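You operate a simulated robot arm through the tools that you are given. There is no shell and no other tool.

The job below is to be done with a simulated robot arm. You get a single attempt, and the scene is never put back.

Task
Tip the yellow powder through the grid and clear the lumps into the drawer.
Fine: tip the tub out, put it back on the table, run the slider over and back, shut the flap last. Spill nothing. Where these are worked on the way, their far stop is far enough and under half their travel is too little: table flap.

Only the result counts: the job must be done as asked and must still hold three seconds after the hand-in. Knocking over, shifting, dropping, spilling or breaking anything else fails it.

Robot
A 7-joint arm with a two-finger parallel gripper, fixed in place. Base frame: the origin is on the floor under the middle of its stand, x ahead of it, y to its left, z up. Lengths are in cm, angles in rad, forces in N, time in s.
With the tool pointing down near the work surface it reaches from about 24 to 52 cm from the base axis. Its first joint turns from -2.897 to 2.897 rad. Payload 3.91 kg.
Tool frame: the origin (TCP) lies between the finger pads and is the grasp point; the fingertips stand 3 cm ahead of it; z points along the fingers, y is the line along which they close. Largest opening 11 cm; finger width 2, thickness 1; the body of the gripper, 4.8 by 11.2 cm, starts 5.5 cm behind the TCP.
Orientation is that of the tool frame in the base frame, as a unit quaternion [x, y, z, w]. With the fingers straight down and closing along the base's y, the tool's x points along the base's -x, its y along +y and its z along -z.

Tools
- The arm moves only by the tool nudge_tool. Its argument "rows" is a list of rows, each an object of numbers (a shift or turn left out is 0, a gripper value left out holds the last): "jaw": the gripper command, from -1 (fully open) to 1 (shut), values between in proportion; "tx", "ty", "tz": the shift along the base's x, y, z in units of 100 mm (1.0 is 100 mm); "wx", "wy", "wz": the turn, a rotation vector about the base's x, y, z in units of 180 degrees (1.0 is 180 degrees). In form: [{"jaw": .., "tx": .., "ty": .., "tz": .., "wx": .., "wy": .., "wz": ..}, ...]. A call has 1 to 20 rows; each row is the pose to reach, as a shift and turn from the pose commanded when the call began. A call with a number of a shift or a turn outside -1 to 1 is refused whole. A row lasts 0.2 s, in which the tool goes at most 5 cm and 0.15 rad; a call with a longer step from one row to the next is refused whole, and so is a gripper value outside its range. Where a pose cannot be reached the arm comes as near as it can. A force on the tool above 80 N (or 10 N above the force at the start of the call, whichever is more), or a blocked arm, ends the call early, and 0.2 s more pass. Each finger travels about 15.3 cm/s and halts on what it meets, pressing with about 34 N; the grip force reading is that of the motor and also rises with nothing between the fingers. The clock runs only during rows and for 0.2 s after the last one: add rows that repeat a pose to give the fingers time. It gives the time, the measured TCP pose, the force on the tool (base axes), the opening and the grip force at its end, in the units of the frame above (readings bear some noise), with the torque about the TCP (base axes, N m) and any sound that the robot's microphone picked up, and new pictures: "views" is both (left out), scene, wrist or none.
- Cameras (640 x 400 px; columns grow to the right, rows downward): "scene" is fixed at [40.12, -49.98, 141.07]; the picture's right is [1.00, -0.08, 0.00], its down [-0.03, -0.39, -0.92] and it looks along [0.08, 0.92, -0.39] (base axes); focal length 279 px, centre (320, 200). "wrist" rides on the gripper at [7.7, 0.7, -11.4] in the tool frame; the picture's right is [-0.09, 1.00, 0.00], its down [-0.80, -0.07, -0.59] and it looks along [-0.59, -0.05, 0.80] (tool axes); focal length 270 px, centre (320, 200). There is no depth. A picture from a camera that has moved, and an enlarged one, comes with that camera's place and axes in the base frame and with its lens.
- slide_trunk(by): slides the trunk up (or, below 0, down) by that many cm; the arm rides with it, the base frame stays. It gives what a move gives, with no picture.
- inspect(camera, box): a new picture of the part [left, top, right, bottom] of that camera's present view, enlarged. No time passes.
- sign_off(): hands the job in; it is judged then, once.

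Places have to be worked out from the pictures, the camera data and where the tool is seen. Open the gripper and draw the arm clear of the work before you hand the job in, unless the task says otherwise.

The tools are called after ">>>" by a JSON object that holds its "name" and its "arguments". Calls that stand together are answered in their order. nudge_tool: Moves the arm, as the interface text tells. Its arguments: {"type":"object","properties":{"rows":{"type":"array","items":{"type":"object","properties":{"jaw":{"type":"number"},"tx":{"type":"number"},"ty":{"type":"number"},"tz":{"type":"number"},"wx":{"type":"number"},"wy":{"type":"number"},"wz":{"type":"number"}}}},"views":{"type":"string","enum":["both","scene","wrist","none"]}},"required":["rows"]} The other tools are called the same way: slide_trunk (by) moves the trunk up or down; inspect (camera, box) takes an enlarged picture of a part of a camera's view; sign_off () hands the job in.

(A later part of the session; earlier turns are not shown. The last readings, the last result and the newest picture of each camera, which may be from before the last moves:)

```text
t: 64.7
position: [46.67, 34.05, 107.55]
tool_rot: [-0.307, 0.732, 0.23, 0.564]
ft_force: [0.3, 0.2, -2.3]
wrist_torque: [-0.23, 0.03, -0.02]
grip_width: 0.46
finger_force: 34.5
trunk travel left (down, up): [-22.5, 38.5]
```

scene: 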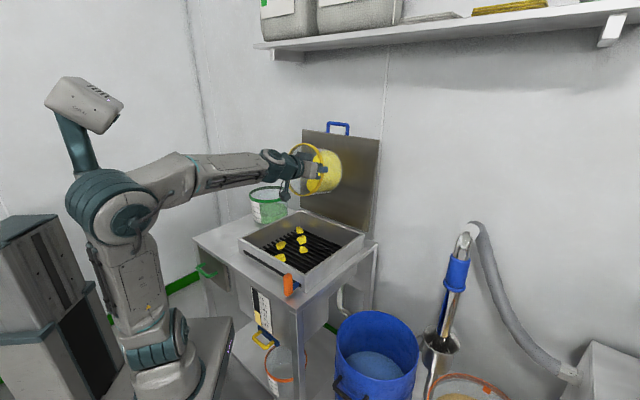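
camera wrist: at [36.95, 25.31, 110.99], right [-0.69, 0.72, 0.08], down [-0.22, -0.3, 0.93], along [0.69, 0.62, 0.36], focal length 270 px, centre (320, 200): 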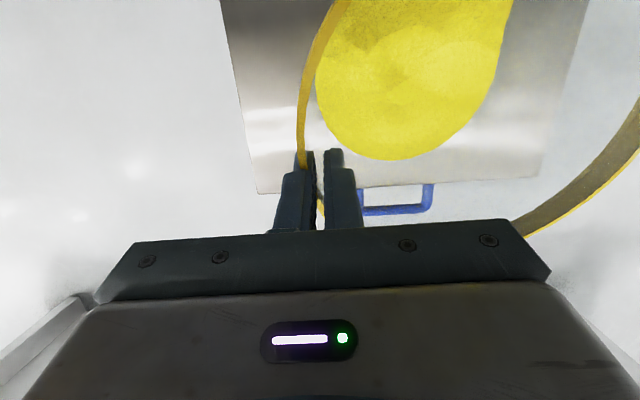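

I tilt again slowly, now toward about 105°.

>>> {"name": "nudge_tool", "arguments": {"rows": [{"jaw": 1, "wx": 0.0118, "wy": -0.0118}, {"wx": 0.0236, "wy": -0.0236}, {"wx": 0.0354, "wy": -0.0354}, {"wx": 0.0471, "wy": -0.0471}, {"wx": 0.0589, "wy": -0.0589}, {"wx": 0.0707, "wy": -0.0707}, {"wx": 0.0825, "wy": -0.0825}, {"wx": 0.0943, "wy": -0.0943}, {"wx": 0.106, "wy": -0.106}, {"wx": 0.1178, "wy": -0.1178}]}}

>>> {"name": "inspect", "arguments": {"camera": "scene", "box": [210, 130, 370, 260]}}

```text
t: 66.9
position: [46.63, 33.96, 107.44]
tool_rot: [-0.234, 0.562, 0.299, 0.735]
ft_force: [0.3, -1.1, -1.6]
wrist_torque: [-0.15, 0.07, 0.02]
grip_width: 0.38
finger_force: 34.3
out of reach, approached as far as the arm can: row 1, 2
trunk travel left (down, up): [-22.5, 38.5]
camera wrist: at [39.77, 28.09, 97.08], right [-0.72, 0.69, 0.08], down [-0.51, -0.6, 0.62], along [0.47, 0.41, 0.78], focal length 270 px, centre (320, 200)
```

scene: 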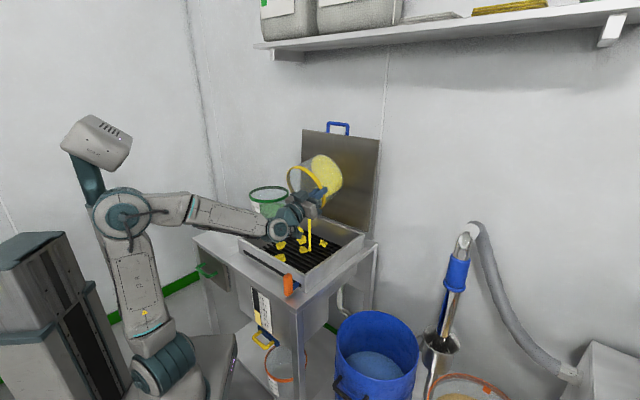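
wrist: 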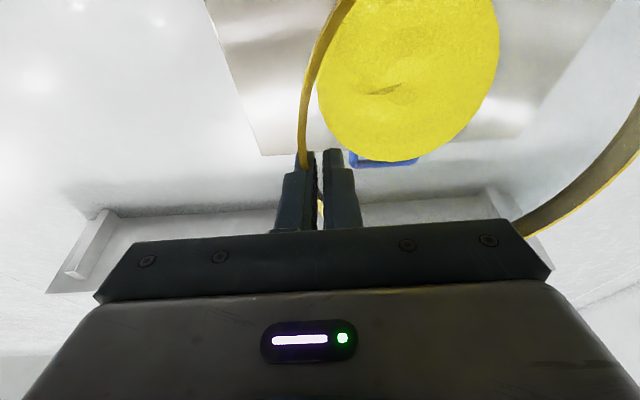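

```text
3.08 times, centred on (290, 195) of scene
camera zoom: at [40.12, -49.98, 141.07], right [1.0, -0.08, 0.0], down [-0.03, -0.39, -0.92], along [0.08, 0.92, -0.39], focal length 858 px, centre (412, 215)
```

zoom: 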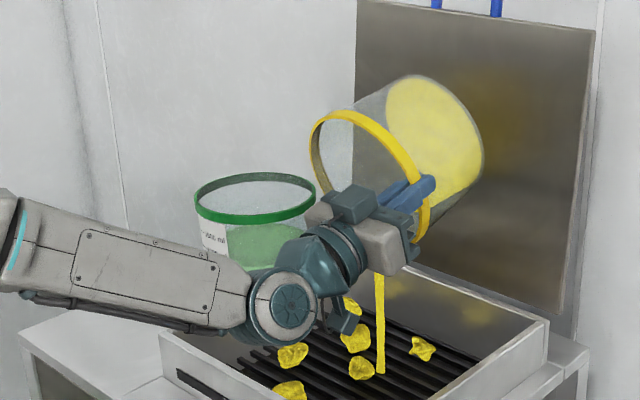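

At 105° more powder is flowing out. I continue to about 125°, raising slightly for wrist clearance, and hold to let it empty.

>>> {"name": "nudge_tool", "arguments": {"rows": [{"jaw": 1, "wx": 0.0118, "wy": -0.0118, "tz": 0.03}, {"wx": 0.0236, "wy": -0.0236, "tz": 0.06}, {"wx": 0.0354, "wy": -0.0354, "tz": 0.1}, {"wx": 0.0471, "wy": -0.0471, "tz": 0.14}, {"wx": 0.0589, "wy": -0.0589, "tz": 0.18}, {"wx": 0.0707, "wy": -0.0707, "tz": 0.22}, {"wx": 0.0786, "wy": -0.0786, "tz": 0.25}, {"wx": 0.0786, "wy": -0.0786, "tz": 0.25}, {"wx": 0.0786, "wy": -0.0786, "tz": 0.25}, {"wx": 0.0786, "wy": -0.0786, "tz": 0.25}, {"wx": 0.0786, "wy": -0.0786, "tz": 0.25}]}}

>>> {"name": "inspect", "arguments": {"camera": "scene", "box": [210, 130, 370, 260]}}

```text
t: 69.3
position: [49.1, 30.32, 110.33]
tool_rot: [-0.194, 0.422, 0.344, 0.816]
ft_force: [0.7, -0.1, -1.6]
wrist_torque: [-0.16, -0.01, -0.03]
grip_width: 0.26
finger_force: 34.3
out of reach, approached as far as the arm can: row 2, 3, 4, 5, 6, 7, 8, 9, 10, 11
trunk travel left (down, up): [-22.5, 38.5]
camera wrist: at [45.35, 27.15, 97.36], right [-0.76, 0.65, 0.05], down [-0.61, -0.73, 0.32], along [0.24, 0.22, 0.95], focal length 270 px, centre (320, 200)
```

scene: 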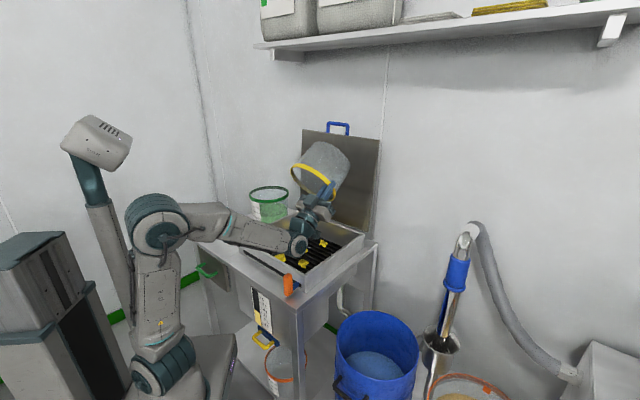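
wrist: 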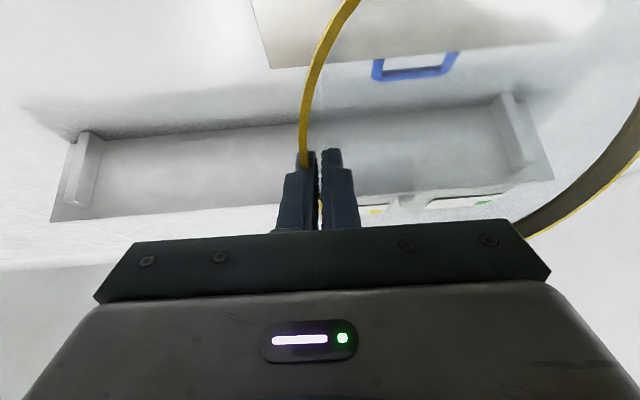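

```text
3.08 times, centred on (290, 195) of scene
camera zoom: at [40.12, -49.98, 141.07], right [1.0, -0.08, 0.0], down [-0.03, -0.39, -0.92], along [0.08, 0.92, -0.39], focal length 858 px, centre (412, 215)
```

zoom: 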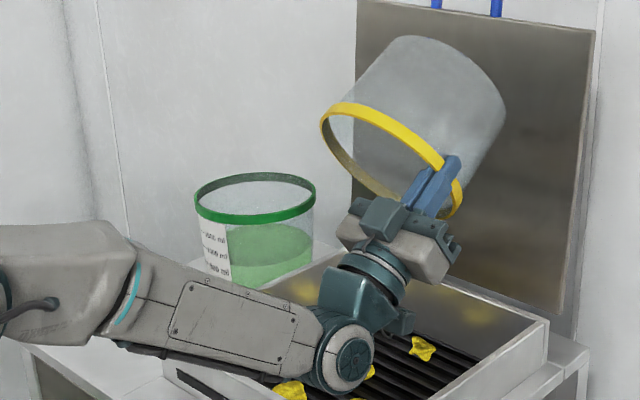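

The tub is empty. I turn it back upright along the same path, first to 75° while recentring.

>>> {"name": "nudge_tool", "arguments": {"rows": [{"jaw": 1, "tx": -0.02, "ty": 0.04, "tz": 0.02, "wx": -0.0214, "wy": 0.022, "wz": -0.0013}, {"tx": -0.05, "ty": 0.08, "tz": 0.05, "wx": -0.0427, "wy": 0.044, "wz": -0.0026}, {"tx": -0.08, "ty": 0.12, "tz": 0.05, "wx": -0.0641, "wy": 0.0661, "wz": -0.0038}, {"tx": -0.11, "ty": 0.16, "tz": 0.05, "wx": -0.0854, "wy": 0.0881, "wz": -0.0051}, {"tx": -0.14, "ty": 0.2, "tz": 0.05, "wx": -0.1068, "wy": 0.1101, "wz": -0.0064}, {"tx": -0.17, "ty": 0.24, "tz": 0.05, "wx": -0.1281, "wy": 0.1321, "wz": -0.0077}, {"tx": -0.2, "ty": 0.28, "tz": 0.05, "wx": -0.1495, "wy": 0.1542, "wz": -0.0089}, {"tx": -0.22, "ty": 0.32, "tz": 0.05, "wx": -0.1708, "wy": 0.1762, "wz": -0.0102}, {"tx": -0.24, "ty": 0.36, "tz": 0.05, "wx": -0.1922, "wy": 0.1982, "wz": -0.0115}, {"tx": -0.24, "ty": 0.36, "tz": 0.05, "wx": -0.1922, "wy": 0.1982, "wz": -0.0115}]}}

>>> {"name": "inspect", "arguments": {"camera": "scene", "box": [210, 130, 370, 260]}}

```text
t: 71.5
position: [46.76, 34.03, 110.71]
tool_rot: [-0.293, 0.735, 0.218, 0.571]
ft_force: [-0.3, -0.8, -1.9]
wrist_torque: [-0.11, -0.02, 0.0]
grip_width: 0.28
finger_force: 33.6
out of reach, approached as far as the arm can: row 1
trunk travel left (down, up): [-22.5, 38.5]
camera wrist: at [36.76, 25.69, 106.15], right [-0.66, 0.75, 0.07], down [-0.23, -0.3, 0.93], along [0.71, 0.6, 0.37], focal length 270 px, centre (320, 200)
```

scene: 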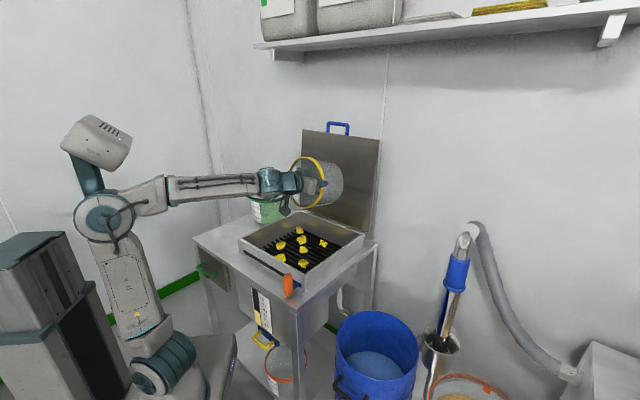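
wrist: 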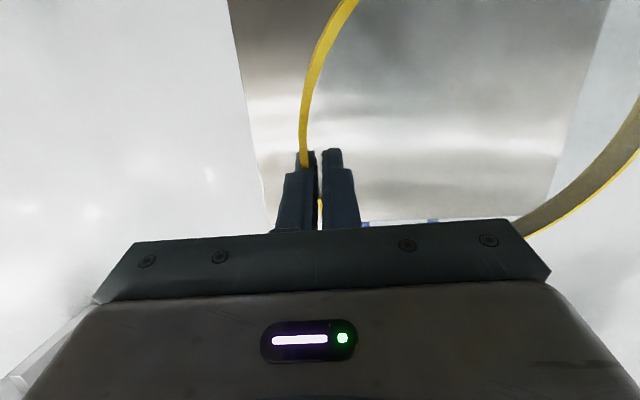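

```text
3.08 times, centred on (290, 195) of scene
camera zoom: at [40.12, -49.98, 141.07], right [1.0, -0.08, 0.0], down [-0.03, -0.39, -0.92], along [0.08, 0.92, -0.39], focal length 858 px, centre (412, 215)
```

zoom: 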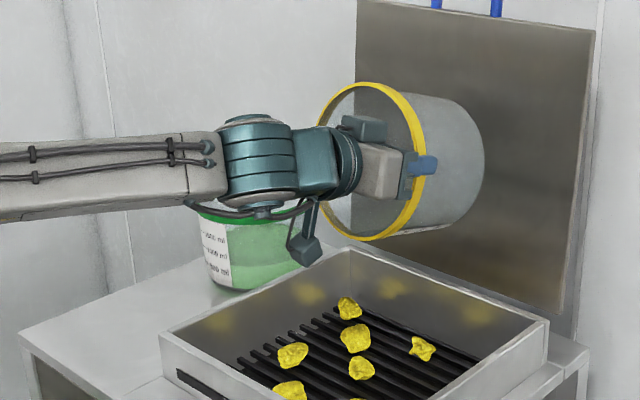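

I bring it fully upright while drawing in to r≈45.5.

>>> {"name": "nudge_tool", "arguments": {"rows": [{"jaw": 1, "tx": -0.05, "ty": -0.05, "wx": -0.0262, "wy": 0.0277, "wz": 0.0007}, {"tx": -0.12, "ty": -0.12, "wx": -0.0523, "wy": 0.0553, "wz": 0.0013}, {"tx": -0.2, "ty": -0.2, "wx": -0.0785, "wy": 0.083, "wz": 0.002}, {"tx": -0.28, "ty": -0.28, "wx": -0.1047, "wy": 0.1107, "wz": 0.0026}, {"tx": -0.36, "ty": -0.36, "wx": -0.1308, "wy": 0.1383, "wz": 0.0033}, {"tx": -0.44, "ty": -0.44, "wx": -0.157, "wy": 0.166, "wz": 0.0039}, {"tx": -0.52, "ty": -0.52, "wx": -0.1831, "wy": 0.1936, "wz": 0.0046}, {"tx": -0.6, "ty": -0.6, "wx": -0.2093, "wy": 0.2213, "wz": 0.0052}, {"tx": -0.68, "ty": -0.68, "wx": -0.2355, "wy": 0.249, "wz": 0.0059}, {"tx": -0.76, "ty": -0.76, "wx": -0.2616, "wy": 0.2766, "wz": 0.0065}, {"tx": -0.82, "ty": -0.82, "wx": -0.2878, "wy": 0.3043, "wz": 0.0072}, {"tx": -0.82, "ty": -0.82, "wx": -0.2878, "wy": 0.3043, "wz": 0.0072}]}}

>>> {"name": "inspect", "arguments": {"camera": "scene", "box": [210, 130, 370, 260]}}

```text
t: 74.1
position: [38.45, 25.79, 110.81]
tool_rot: [-0.382, 0.924, -0.001, -0.001]
ft_force: [-0.4, 0.4, -1.7]
wrist_torque: [-0.08, -0.09, -0.03]
grip_width: 0.26
finger_force: 34.5
trunk travel left (down, up): [-22.5, 38.5]
camera wrist: at [32.66, 21.03, 122.25], right [-0.64, 0.77, 0.0], down [0.62, 0.52, 0.59], along [0.45, 0.38, -0.81], focal length 270 px, centre (320, 200)
```

scene: 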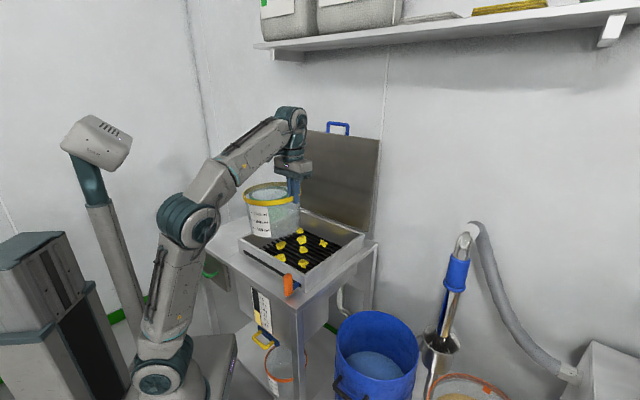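
wrist: 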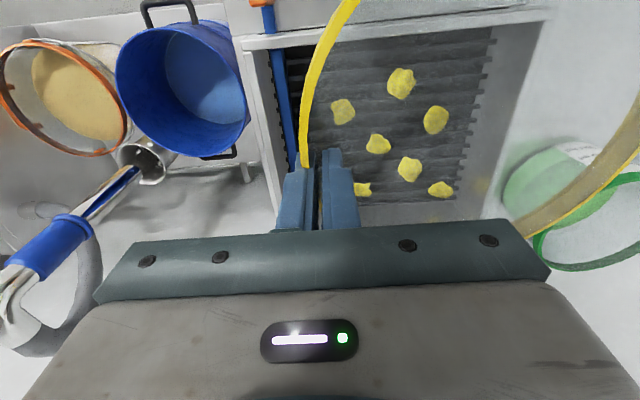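

```text
3.08 times, centred on (290, 195) of scene
camera zoom: at [40.12, -49.98, 141.07], right [1.0, -0.08, 0.0], down [-0.03, -0.39, -0.92], along [0.08, 0.92, -0.39], focal length 858 px, centre (412, 215)
```

zoom: 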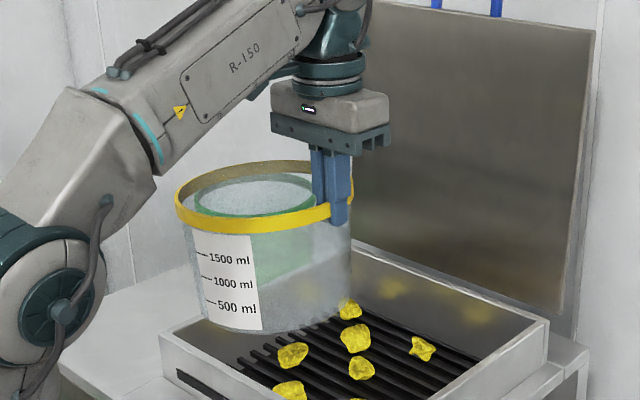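

The tub is upright and empty, with seven lumps on the grid. I carry it back over its spot on the table.

>>> {"name": "nudge_tool", "arguments": {"rows": [{"tx": -0.05, "ty": 0.05, "jaw": 1}, {"tx": -0.14, "ty": 0.14}, {"tx": -0.25, "ty": 0.25}, {"tx": -0.36, "ty": 0.36}, {"tx": -0.47, "ty": 0.47}, {"tx": -0.58, "ty": 0.58}, {"tx": -0.69, "ty": 0.69}, {"tx": -0.8, "ty": 0.8}, {"tx": -0.9, "ty": 0.9}, {"tx": -1.0, "ty": 1.0}], "views": "none"}}

>>> {"name": "nudge_tool", "arguments": {"rows": [{"tx": -0.1, "ty": 0.1, "jaw": 1}, {"tx": -0.2, "ty": 0.2}, {"tx": -0.31, "ty": 0.31}, {"tx": -0.42, "ty": 0.42}, {"tx": -0.53, "ty": 0.53}, {"tx": -0.64, "ty": 0.64}, {"tx": -0.75, "ty": 0.75}, {"tx": -0.86, "ty": 0.86}, {"tx": -0.95, "ty": 0.95}, {"tx": -1.0, "ty": 1.0}, {"tx": -1.0, "ty": 1.0}]}}

>>> {"name": "inspect", "arguments": {"camera": "scene", "box": [180, 130, 340, 260]}}

```text
t: 76.3
position: [28.53, 35.84, 110.64]
tool_rot: [-0.383, 0.924, 0.001, -0.001]
ft_force: [0.0, -0.2, -2.6]
wrist_torque: [-0.06, -0.1, -0.02]
grip_width: 0.25
finger_force: 34.0
trunk travel left (down, up): [-22.5, 38.5]
```

```text
t: 78.7
position: [19.85, 44.57, 110.4]
tool_rot: [-0.383, 0.924, 0.002, 0.0]
ft_force: [-0.2, 0.7, -2.0]
wrist_torque: [-0.09, -0.07, -0.01]
grip_width: 0.26
finger_force: 33.1
out of reach, approached as far as the arm can: row 8, 9, 10, 11
trunk travel left (down, up): [-22.5, 38.5]
camera wrist: at [13.84, 39.57, 121.77], right [-0.64, 0.77, 0.0], down [0.62, 0.51, 0.6], along [0.46, 0.38, -0.8], focal length 270 px, centre (320, 200)
```

scene: 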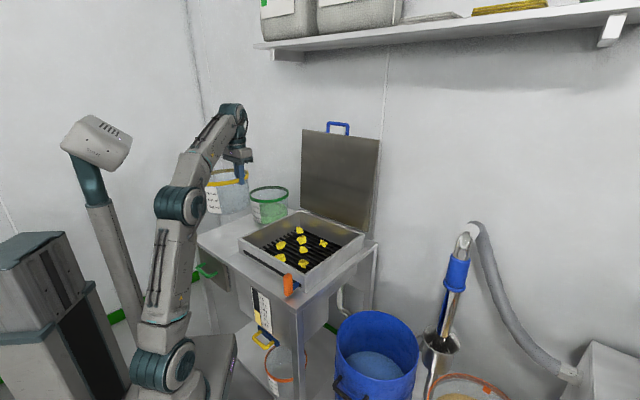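
wrist: 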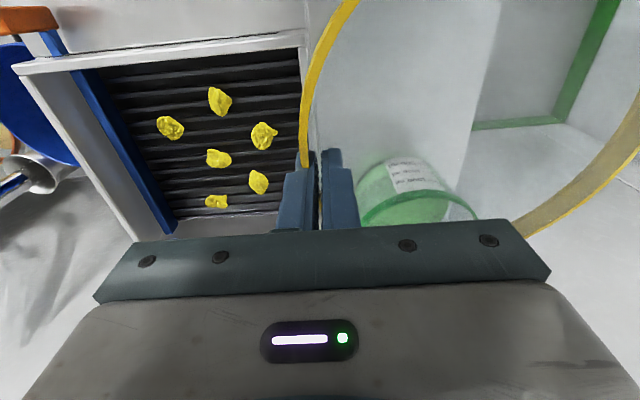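

```text
3.08 times, centred on (260, 195) of scene
camera zoom: at [40.12, -49.98, 141.07], right [1.0, -0.08, 0.0], down [-0.03, -0.39, -0.92], along [0.08, 0.92, -0.39], focal length 858 px, centre (505, 215)
```

zoom: 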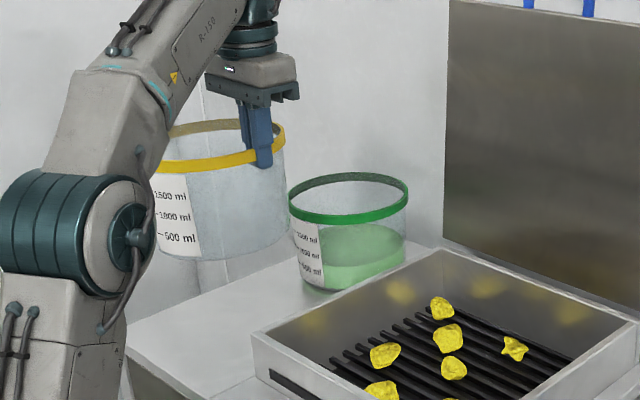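

At this height the arm is at its reach limit; I lower and shift the last bit together so the tub is above its old place.

>>> {"name": "nudge_tool", "arguments": {"rows": [{"tz": -0.15, "jaw": 1}, {"tz": -0.3, "tx": -0.02, "ty": 0.02}, {"tz": -0.45, "tx": -0.06, "ty": 0.05}, {"tz": -0.6, "tx": -0.1, "ty": 0.09}, {"tz": -0.7, "tx": -0.14, "ty": 0.12}, {"tz": -0.78, "tx": -0.16, "ty": 0.14}, {"tz": -0.78, "tx": -0.16, "ty": 0.14}]}}

>>> {"name": "inspect", "arguments": {"camera": "scene", "box": [190, 160, 310, 250]}}

```text
t: 80.3
position: [18.06, 45.9, 102.46]
tool_rot: [-0.382, 0.924, 0.0, -0.001]
ft_force: [0.4, 0.2, -1.1]
wrist_torque: [-0.08, -0.08, 0.03]
grip_width: 0.25
finger_force: 33.8
trunk travel left (down, up): [-22.5, 38.5]
camera wrist: at [12.16, 41.02, 113.95], right [-0.64, 0.77, 0.0], down [0.62, 0.52, 0.59], along [0.45, 0.38, -0.81], focal length 270 px, centre (320, 200)
```

scene: 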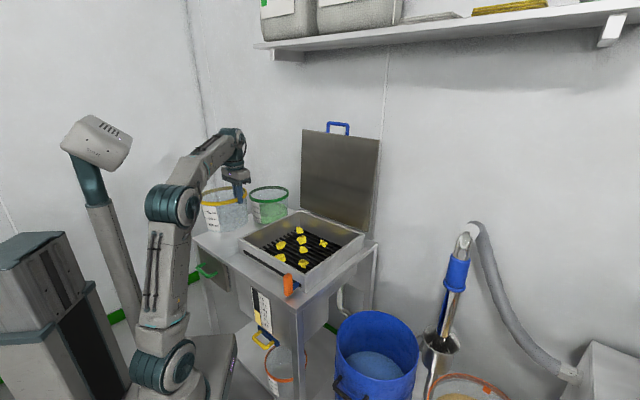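
wrist: 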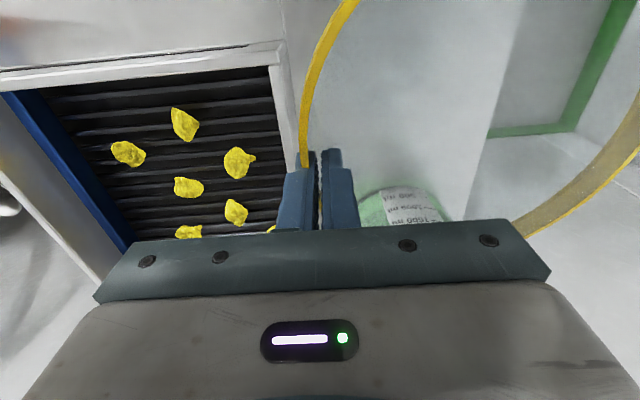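

```text
4.44 times, centred on (250, 205) of scene
camera zoom: at [40.12, -49.98, 141.07], right [1.0, -0.08, 0.0], down [-0.03, -0.39, -0.92], along [0.08, 0.92, -0.39], focal length 1239 px, centre (631, 178)
```

zoom: 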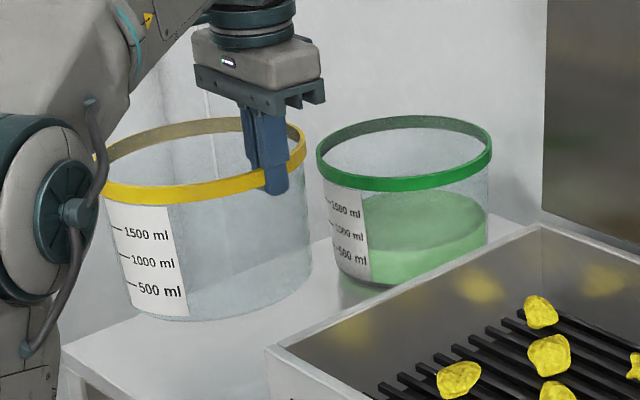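

The tub hangs over its old place with its far edge a bit low. I lower it carefully and watch for the table contact in the force.

>>> {"name": "nudge_tool", "arguments": {"rows": [{"tz": -0.1, "jaw": 1}, {"tz": -0.2}, {"tz": -0.3}, {"tz": -0.38}, {"tz": -0.42}, {"tz": -0.42}]}}

>>> {"name": "inspect", "arguments": {"camera": "scene", "box": [190, 160, 310, 250]}}

```text
t: 81.7
position: [18.06, 45.76, 98.39]
tool_rot: [-0.382, 0.924, -0.001, 0.0]
ft_force: [0.1, -0.7, 0.0]
wrist_torque: [-0.05, -0.08, 0.04]
grip_width: 0.21
finger_force: 33.9
trunk travel left (down, up): [-22.5, 38.5]
camera wrist: at [12.09, 40.94, 109.81], right [-0.64, 0.77, 0.0], down [0.62, 0.52, 0.59], along [0.45, 0.38, -0.8], focal length 270 px, centre (320, 200)
```

scene: 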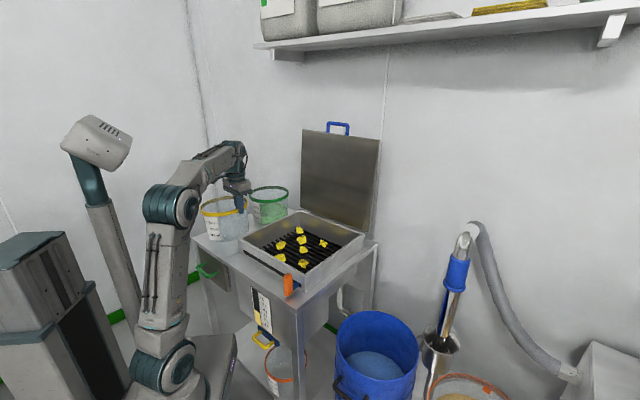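
wrist: 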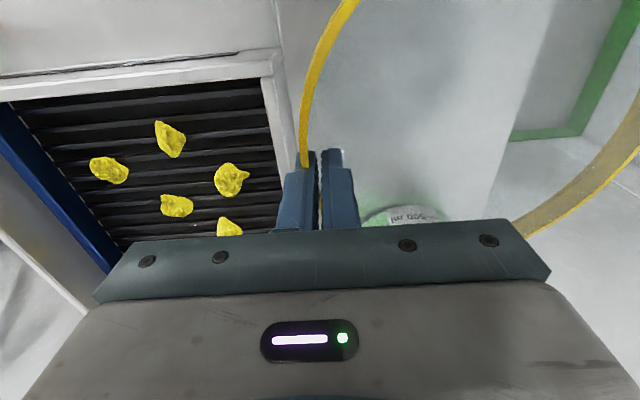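

```text
4.44 times, centred on (250, 205) of scene
camera zoom: at [40.12, -49.98, 141.07], right [1.0, -0.08, 0.0], down [-0.03, -0.39, -0.92], along [0.08, 0.92, -0.39], focal length 1239 px, centre (631, 178)
```

zoom: 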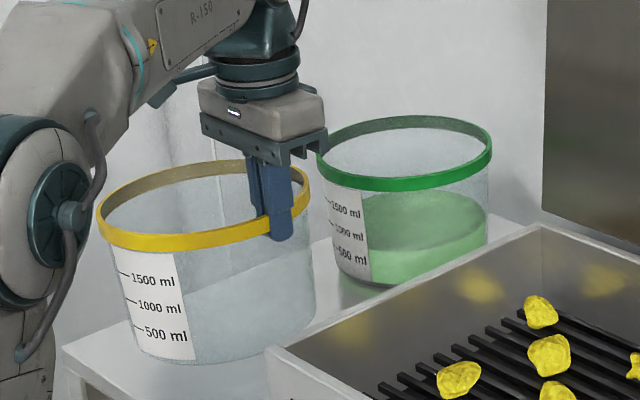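

The force suggests first contact at the far edge. I lower in finer steps.

>>> {"name": "nudge_tool", "arguments": {"rows": [{"tz": -0.03, "jaw": 1}, {"tz": -0.06}, {"tz": -0.09}, {"tz": -0.12}, {"tz": -0.12}]}}

>>> {"name": "inspect", "arguments": {"camera": "scene", "box": [190, 160, 310, 250]}}

```text
t: 82.9
position: [17.92, 45.9, 97.11]
tool_rot: [-0.383, 0.924, 0.001, -0.001]
ft_force: [-0.2, -0.4, -1.8]
wrist_torque: [-0.03, -0.07, -0.02]
grip_width: 0.25
finger_force: 34.2
trunk travel left (down, up): [-22.5, 38.5]
camera wrist: at [12.05, 40.98, 108.57], right [-0.64, 0.77, 0.0], down [0.62, 0.52, 0.59], along [0.45, 0.38, -0.8], focal length 270 px, centre (320, 200)
```

scene: 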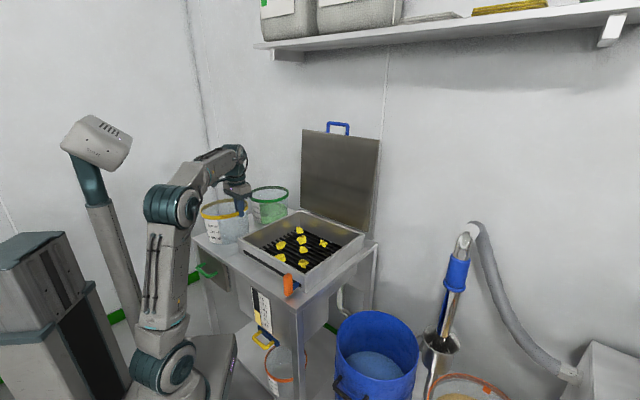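
wrist: 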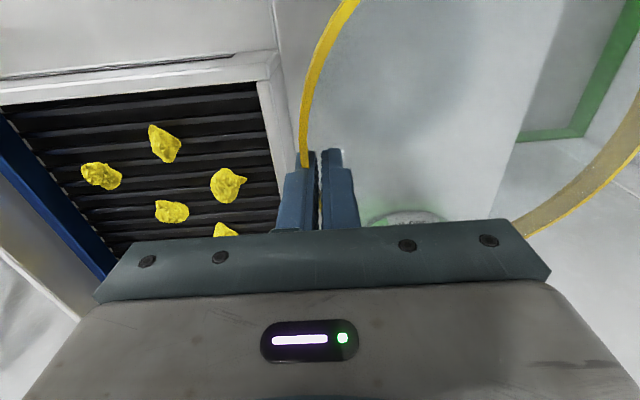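

```text
4.44 times, centred on (250, 205) of scene
camera zoom: at [40.12, -49.98, 141.07], right [1.0, -0.08, 0.0], down [-0.03, -0.39, -0.92], along [0.08, 0.92, -0.39], focal length 1239 px, centre (631, 178)
```

zoom: 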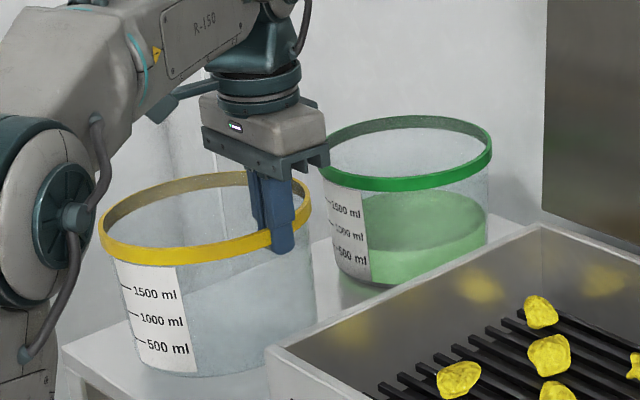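

Still hanging freely at −1.8 N. I lower another centimetre or so.

>>> {"name": "nudge_tool", "arguments": {"rows": [{"tz": -0.03, "jaw": 1}, {"tz": -0.06}, {"tz": -0.09}, {"tz": -0.09}], "views": "none"}}

>>> {"name": "nudge_tool", "arguments": {"rows": [{"tz": -0.03, "jaw": 1}, {"tz": -0.06}, {"tz": -0.06}]}}

>>> {"name": "inspect", "arguments": {"camera": "scene", "box": [190, 160, 310, 250]}}

```text
t: 83.9
position: [17.85, 45.82, 96.16]
tool_rot: [-0.383, 0.924, 0.001, -0.001]
ft_force: [0.5, 0.0, -1.3]
wrist_torque: [-0.07, -0.08, 0.0]
grip_width: 0.27
finger_force: 34.0
trunk travel left (down, up): [-22.5, 38.5]
```

```text
t: 84.7
position: [18.02, 45.8, 95.63]
tool_rot: [-0.382, 0.924, 0.002, -0.001]
ft_force: [1.6, 0.1, 0.6]
wrist_torque: [0.09, 0.14, 0.01]
grip_width: 0.24
finger_force: 33.4
trunk travel left (down, up): [-22.5, 38.5]
camera wrist: at [12.12, 40.95, 107.12], right [-0.64, 0.77, 0.0], down [0.62, 0.52, 0.59], along [0.45, 0.38, -0.8], focal length 270 px, centre (320, 200)
```

scene: 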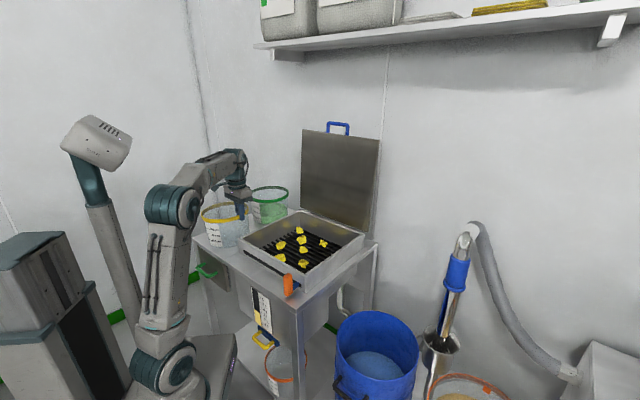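
wrist: 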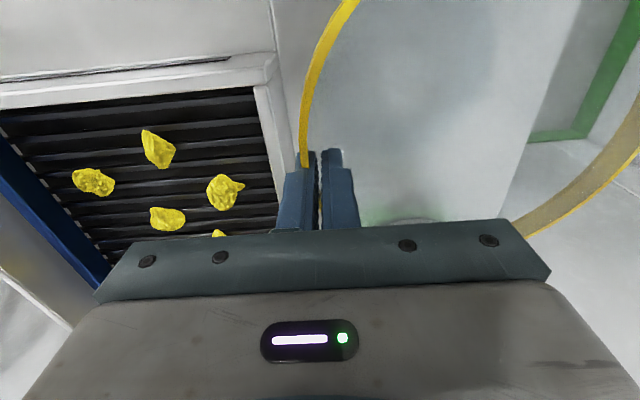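

```text
4.44 times, centred on (250, 205) of scene
camera zoom: at [40.12, -49.98, 141.07], right [1.0, -0.08, 0.0], down [-0.03, -0.39, -0.92], along [0.08, 0.92, -0.39], focal length 1239 px, centre (631, 178)
```

zoom: 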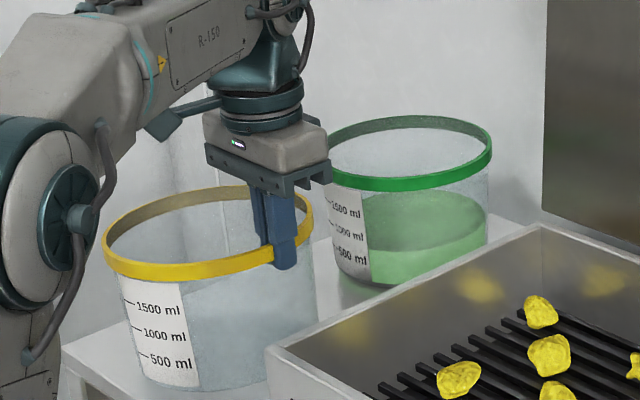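

Contact has begun at the far edge (force and torque changed sign). I lower about 1 cm more so the near side comes down too.

>>> {"name": "nudge_tool", "arguments": {"rows": [{"tz": -0.025, "jaw": 1}, {"tz": -0.05}, {"tz": -0.075}, {"tz": -0.1}, {"tz": -0.1}]}}

>>> {"name": "inspect", "arguments": {"camera": "scene", "box": [190, 160, 310, 250]}}

```text
t: 85.9
position: [18.19, 45.79, 94.91]
tool_rot: [-0.382, 0.924, 0.003, 0.001]
ft_force: [8.0, -0.4, 24.0]
wrist_torque: [0.68, 0.41, -0.01]
grip_width: 0.36
finger_force: 34.2
trunk travel left (down, up): [-22.5, 38.5]
camera wrist: at [12.15, 40.8, 106.26], right [-0.64, 0.77, 0.0], down [0.62, 0.51, 0.6], along [0.46, 0.38, -0.8], focal length 270 px, centre (320, 200)
```

scene: 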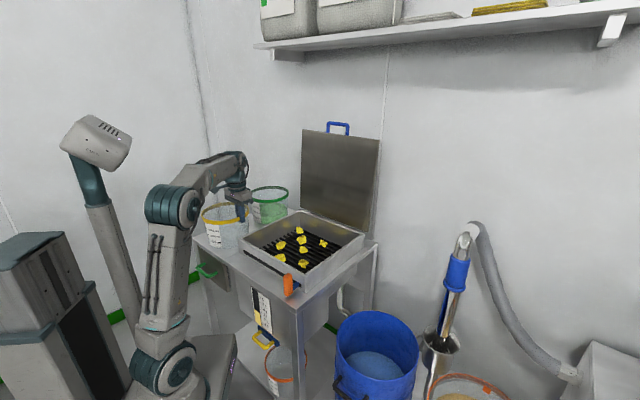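
wrist: 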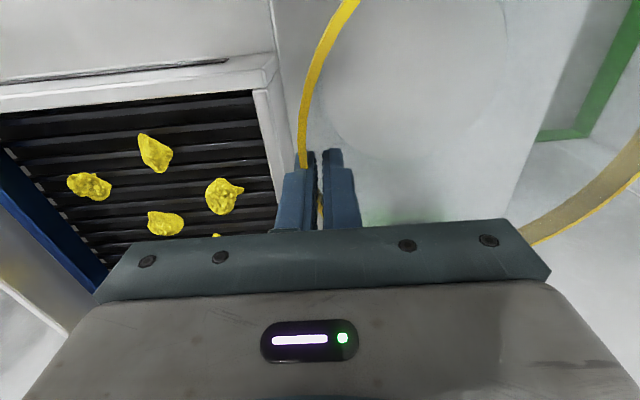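

```text
4.44 times, centred on (250, 205) of scene
camera zoom: at [40.12, -49.98, 141.07], right [1.0, -0.08, 0.0], down [-0.03, -0.39, -0.92], along [0.08, 0.92, -0.39], focal length 1239 px, centre (631, 178)
```

zoom: 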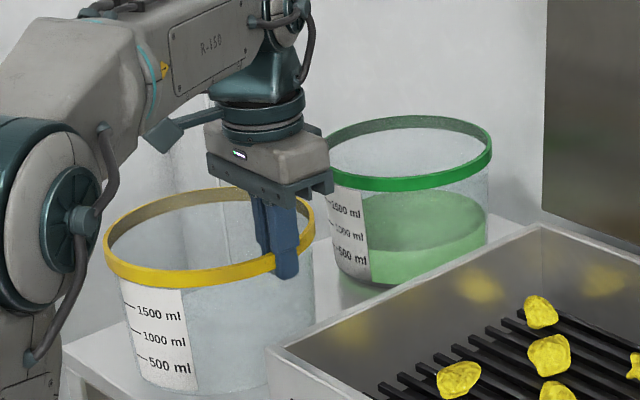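

I'm pressing too hard (24 N), so I ease up half a centimetre and then open the jaw slowly to let the tub settle flat.

>>> {"name": "nudge_tool", "arguments": {"rows": [{"tz": 0.03, "jaw": 1}, {"tz": 0.05}, {"tz": 0.05, "jaw": 0.9}, {"tz": 0.05, "jaw": 0.8}, {"tz": 0.05, "jaw": 0.7}, {"tz": 0.05, "jaw": 0.6}, {"tz": 0.05, "jaw": 0.5}, {"tz": 0.05, "jaw": 0.5}]}}

>>> {"name": "inspect", "arguments": {"camera": "scene", "box": [190, 160, 310, 250]}}

```text
t: 87.7
position: [17.93, 45.71, 95.28]
tool_rot: [-0.382, 0.924, 0.0, -0.001]
ft_force: [-0.5, -0.1, -1.1]
wrist_torque: [-0.04, 0.02, 0.01]
grip_width: 2.74
finger_force: 0.2
trunk travel left (down, up): [-22.5, 38.5]
camera wrist: at [12.09, 40.94, 106.66], right [-0.64, 0.77, 0.0], down [0.62, 0.52, 0.59], along [0.45, 0.38, -0.81], focal length 270 px, centre (320, 200)
```

scene: 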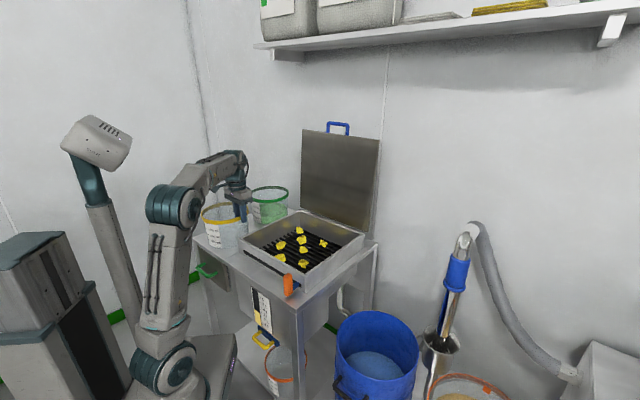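
wrist: 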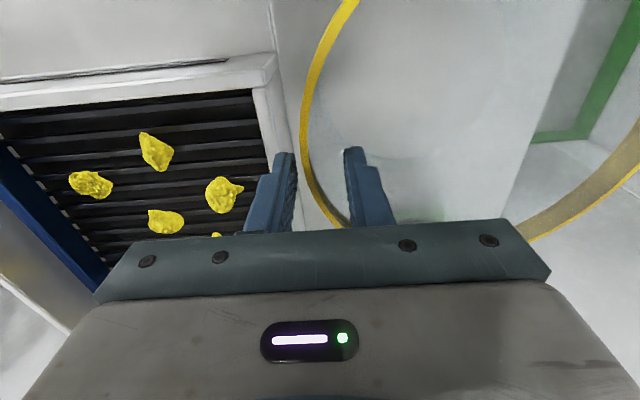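

```text
4.44 times, centred on (250, 205) of scene
camera zoom: at [40.12, -49.98, 141.07], right [1.0, -0.08, 0.0], down [-0.03, -0.39, -0.92], along [0.08, 0.92, -0.39], focal length 1239 px, centre (631, 178)
```

zoom: 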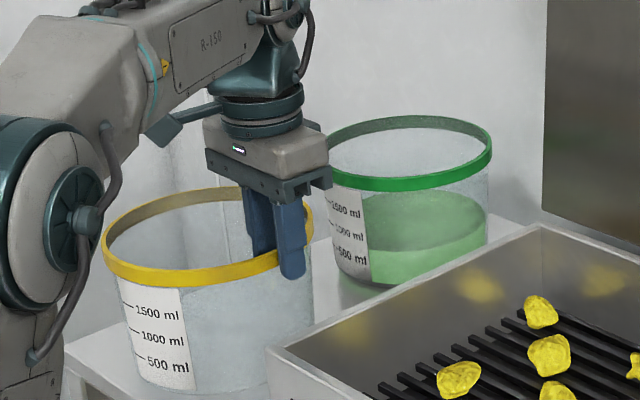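

The tub stands free. I open slightly more and raise straight out.

>>> {"name": "nudge_tool", "arguments": {"rows": [{"jaw": 0.4}, {"tz": 0.15}, {"tz": 0.35}, {"tz": 0.6}, {"tz": 0.85}, {"tz": 0.95}, {"tz": 0.95}]}}

>>> {"name": "inspect", "arguments": {"camera": "scene", "box": [190, 160, 310, 250]}}

>>> {"name": "inspect", "arguments": {"camera": "wrist", "box": [280, 0, 600, 240]}}

```text
t: 89.3
position: [18.0, 45.83, 104.69]
tool_rot: [-0.382, 0.924, -0.001, -0.001]
ft_force: [1.0, -0.3, 0.9]
wrist_torque: [0.0, 0.03, -0.02]
grip_width: 3.3
finger_force: 0.1
trunk travel left (down, up): [-22.5, 38.5]
camera wrist: at [12.03, 40.92, 116.1], right [-0.64, 0.77, 0.0], down [0.62, 0.52, 0.59], along [0.45, 0.38, -0.81], focal length 270 px, centre (320, 200)
```

scene: 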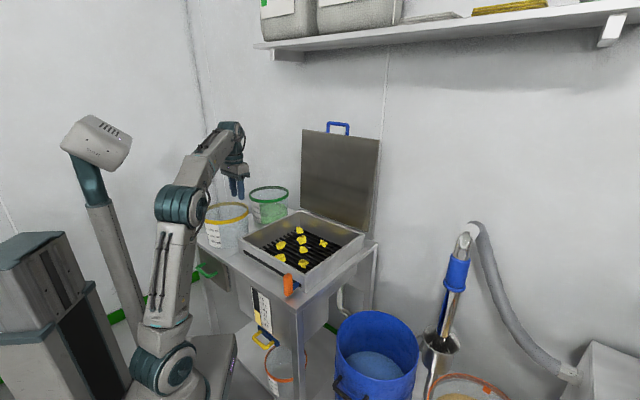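
wrist: 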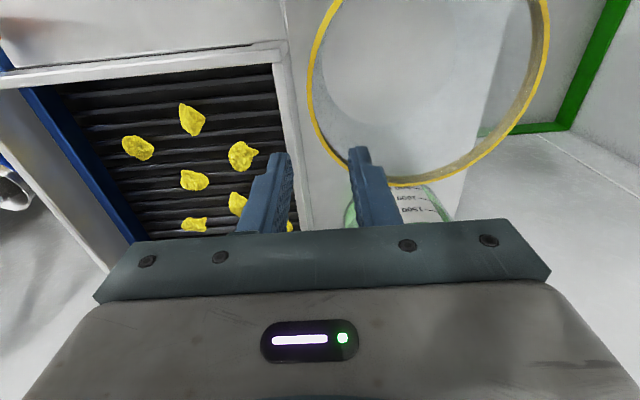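

```text
4.44 times, centred on (250, 205) of scene
camera zoom: at [40.12, -49.98, 141.07], right [1.0, -0.08, 0.0], down [-0.03, -0.39, -0.92], along [0.08, 0.92, -0.39], focal length 1239 px, centre (631, 178)
```

zoom: 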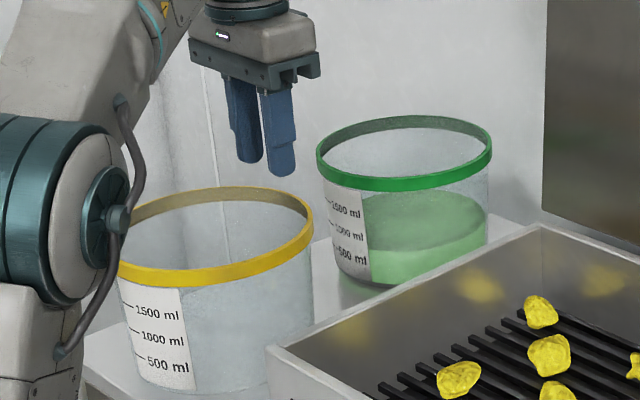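

```text
1.67 times, centred on (440, 120) of wrist
camera zoom: at [12.03, 40.92, 116.1], right [-0.64, 0.77, 0.0], down [0.62, 0.52, 0.59], along [0.45, 0.38, -0.81], focal length 450 px, centre (120, 333)
```

zoom: 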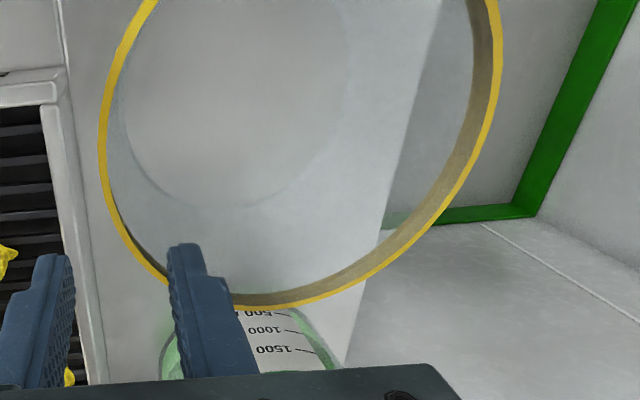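

The empty tub stands flat on the table (base centre near r≈42.8, t≈27.4). Next is the slider: I move across to above the orange knob to look at it closely.

>>> {"name": "nudge_tool", "arguments": {"rows": [{"tz": 0.1}, {"tz": 0.15, "tx": 0.2, "ty": -0.2}, {"tz": 0.15, "tx": 0.5, "ty": -0.5}, {"tz": 0.15, "tx": 0.8, "ty": -0.8}, {"tz": 0.15, "tx": 1.0, "ty": -1.0}], "views": "none"}}

>>> {"name": "nudge_tool", "arguments": {"rows": [{"tx": 0.2, "ty": -0.25}, {"tx": 0.4, "ty": -0.55}, {"tx": 0.6, "ty": -0.8}, {"tx": 0.66, "ty": -1.0}], "views": "none"}}

>>> {"name": "nudge_tool", "arguments": {"rows": [{"ty": -0.2}, {"ty": -0.45}, {"ty": -0.7}, {"ty": -0.9}, {"ty": -0.9}]}}

```text
t: 90.5
position: [27.92, 35.92, 106.23]
tool_rot: [-0.382, 0.924, 0.001, -0.001]
ft_force: [0.3, -0.1, -0.1]
wrist_torque: [-0.03, -0.02, -0.01]
grip_width: 3.31
finger_force: 0.0
trunk travel left (down, up): [-22.5, 38.5]
```

```text
t: 91.5
position: [34.6, 25.97, 106.06]
tool_rot: [-0.382, 0.924, 0.001, -0.001]
ft_force: [0.6, 0.4, -0.3]
wrist_torque: [0.02, 0.0, 0.02]
grip_width: 3.29
finger_force: 0.1
trunk travel left (down, up): [-22.5, 38.5]
```

```text
t: 92.7
position: [34.78, 16.81, 106.23]
tool_rot: [-0.382, 0.924, 0.0, 0.0]
ft_force: [0.1, -0.2, 0.6]
wrist_torque: [-0.04, 0.02, -0.03]
grip_width: 3.3
finger_force: 0.1
trunk travel left (down, up): [-22.5, 38.5]
camera wrist: at [28.9, 11.95, 117.61], right [-0.64, 0.77, 0.0], down [0.62, 0.52, 0.59], along [0.45, 0.38, -0.8], focal length 270 px, centre (320, 200)
```

scene: 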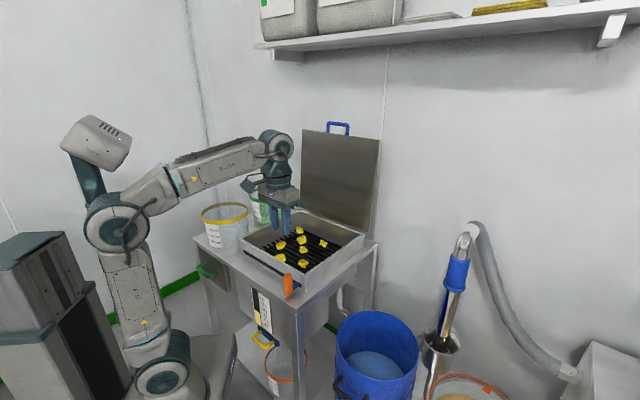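
wrist: 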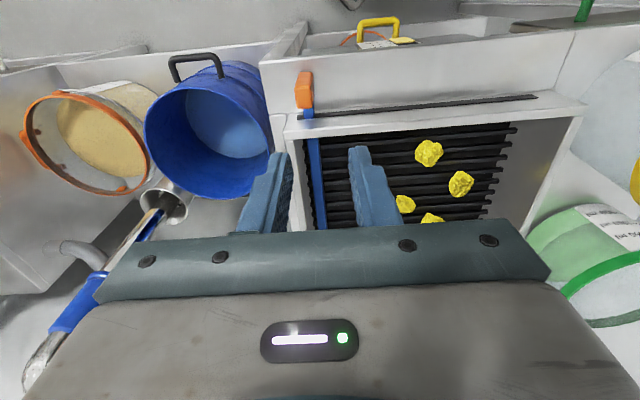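

The knob is almost below the TCP, slightly to the right of it. I zoom for its exact place.

>>> {"name": "inspect", "arguments": {"camera": "wrist", "box": [240, 50, 400, 150]}}

>>> {"name": "inspect", "arguments": {"camera": "scene", "box": [230, 200, 350, 300]}}

```text
4.00 times, centred on (320, 100) of wrist
camera zoom: at [28.9, 11.95, 117.61], right [-0.64, 0.77, 0.0], down [0.62, 0.52, 0.59], along [0.45, 0.38, -0.8], focal length 1081 px, centre (320, 600)
```

zoom: 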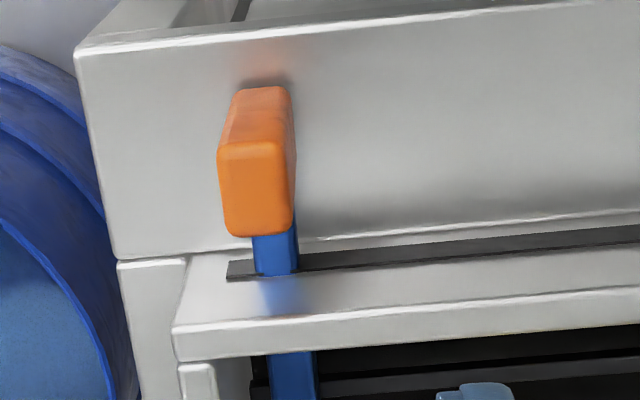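

```text
4.00 times, centred on (290, 250) of scene
camera zoom: at [40.12, -49.98, 141.07], right [1.0, -0.08, 0.0], down [-0.03, -0.39, -0.92], along [0.08, 0.92, -0.39], focal length 1115 px, centre (440, 0)
```

zoom: 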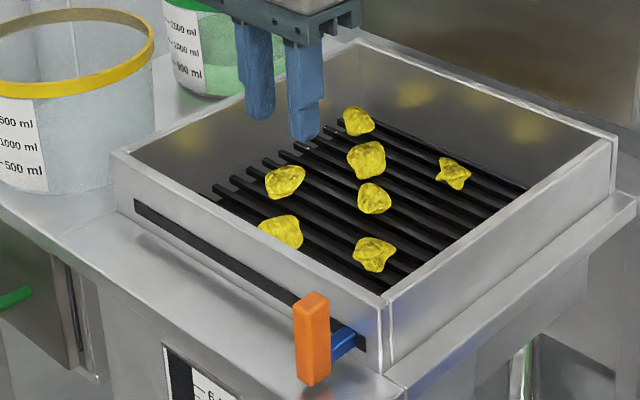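

The knob top works out at about (35.7, 15.7, 90), 1.7 cm wide and about 5 cm tall. I centre over it with the jaw about 4.4 cm open and descend partway.

>>> {"name": "nudge_tool", "arguments": {"rows": [{"jaw": 0.2, "tx": 0.05, "ty": -0.06, "tz": -0.2}, {"tx": 0.092, "ty": -0.11, "tz": -0.45}, {"tx": 0.092, "ty": -0.11, "tz": -0.7}, {"tx": 0.092, "ty": -0.11, "tz": -0.95}, {"tx": 0.092, "ty": -0.11, "tz": -0.95}]}}

>>> {"name": "inspect", "arguments": {"camera": "wrist", "box": [220, 60, 420, 240]}}

>>> {"name": "inspect", "arguments": {"camera": "scene", "box": [230, 200, 350, 300]}}

```text
t: 93.9
position: [35.45, 15.75, 96.57]
tool_rot: [-0.383, 0.924, 0.0, -0.002]
ft_force: [-0.2, 0.4, -0.1]
wrist_torque: [-0.03, 0.02, 0.01]
grip_width: 4.4
finger_force: 0.1
trunk travel left (down, up): [-22.5, 38.5]
camera wrist: at [29.65, 10.88, 108.08], right [-0.64, 0.77, 0.0], down [0.62, 0.52, 0.59], along [0.45, 0.38, -0.8], focal length 270 px, centre (320, 200)
```

scene: 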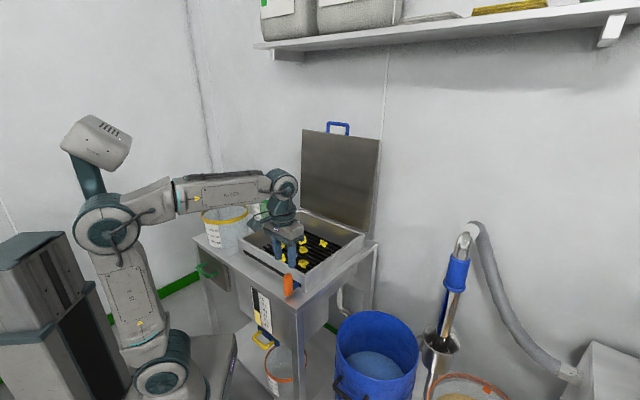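
wrist: 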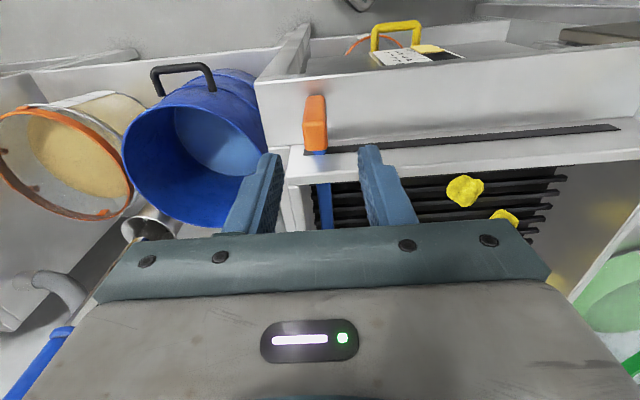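

```text
2.22 times, centred on (320, 150) of wrist
camera zoom: at [29.65, 10.88, 108.08], right [-0.64, 0.77, 0.0], down [0.62, 0.52, 0.59], along [0.45, 0.38, -0.8], focal length 601 px, centre (320, 311)
```

zoom: 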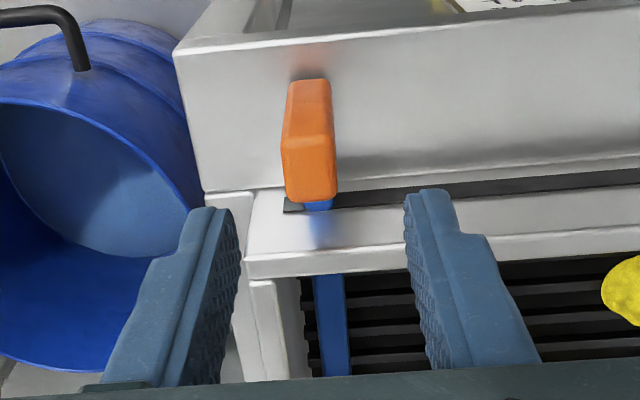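

```text
4.00 times, centred on (290, 250) of scene
camera zoom: at [40.12, -49.98, 141.07], right [1.0, -0.08, 0.0], down [-0.03, -0.39, -0.92], along [0.08, 0.92, -0.39], focal length 1115 px, centre (440, 0)
```

zoom: 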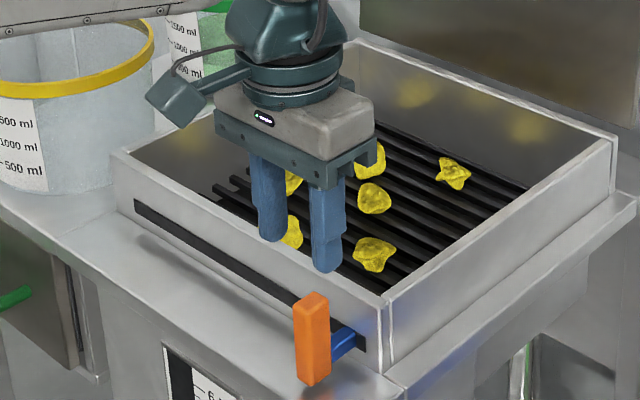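

The knob is centred to within 0.4 cm. I correct that, go down beside it, and close on it.

>>> {"name": "nudge_tool", "arguments": {"rows": [{"tx": 0.022, "ty": -0.027}, {"tx": 0.022, "ty": -0.027, "tz": -0.2}, {"tx": 0.022, "ty": -0.027, "tz": -0.4}, {"tx": 0.022, "ty": -0.027, "tz": -0.6}, {"tx": 0.022, "ty": -0.027, "tz": -0.8}, {"tx": 0.022, "ty": -0.027, "tz": -0.8}]}}

>>> {"name": "inspect", "arguments": {"camera": "scene", "box": [230, 200, 350, 300]}}

```text
t: 95.3
position: [35.61, 15.48, 88.64]
tool_rot: [-0.381, 0.924, 0.001, -0.001]
ft_force: [-0.2, -0.4, -0.2]
wrist_torque: [0.0, -0.02, 0.03]
grip_width: 4.42
finger_force: 0.1
trunk travel left (down, up): [-22.5, 38.5]
camera wrist: at [29.71, 10.57, 100.13], right [-0.64, 0.77, 0.0], down [0.62, 0.52, 0.59], along [0.45, 0.38, -0.81], focal length 270 px, centre (320, 200)
```

scene: 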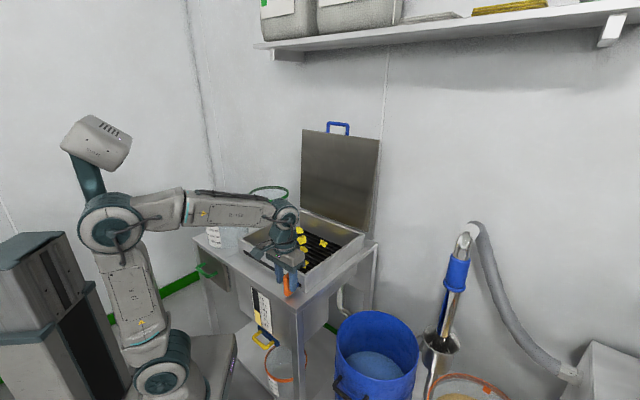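
wrist: 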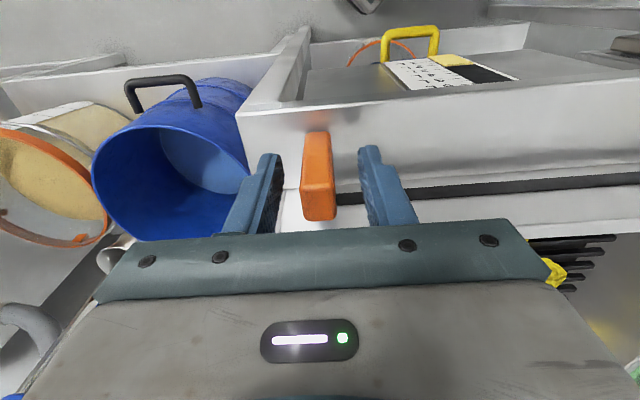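

```text
4.00 times, centred on (290, 250) of scene
camera zoom: at [40.12, -49.98, 141.07], right [1.0, -0.08, 0.0], down [-0.03, -0.39, -0.92], along [0.08, 0.92, -0.39], focal length 1115 px, centre (440, 0)
```

zoom: 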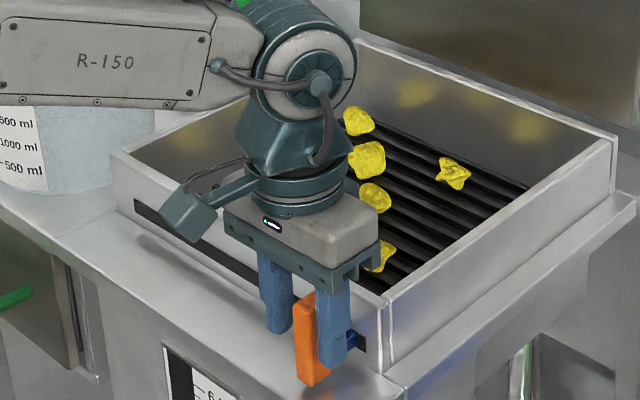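

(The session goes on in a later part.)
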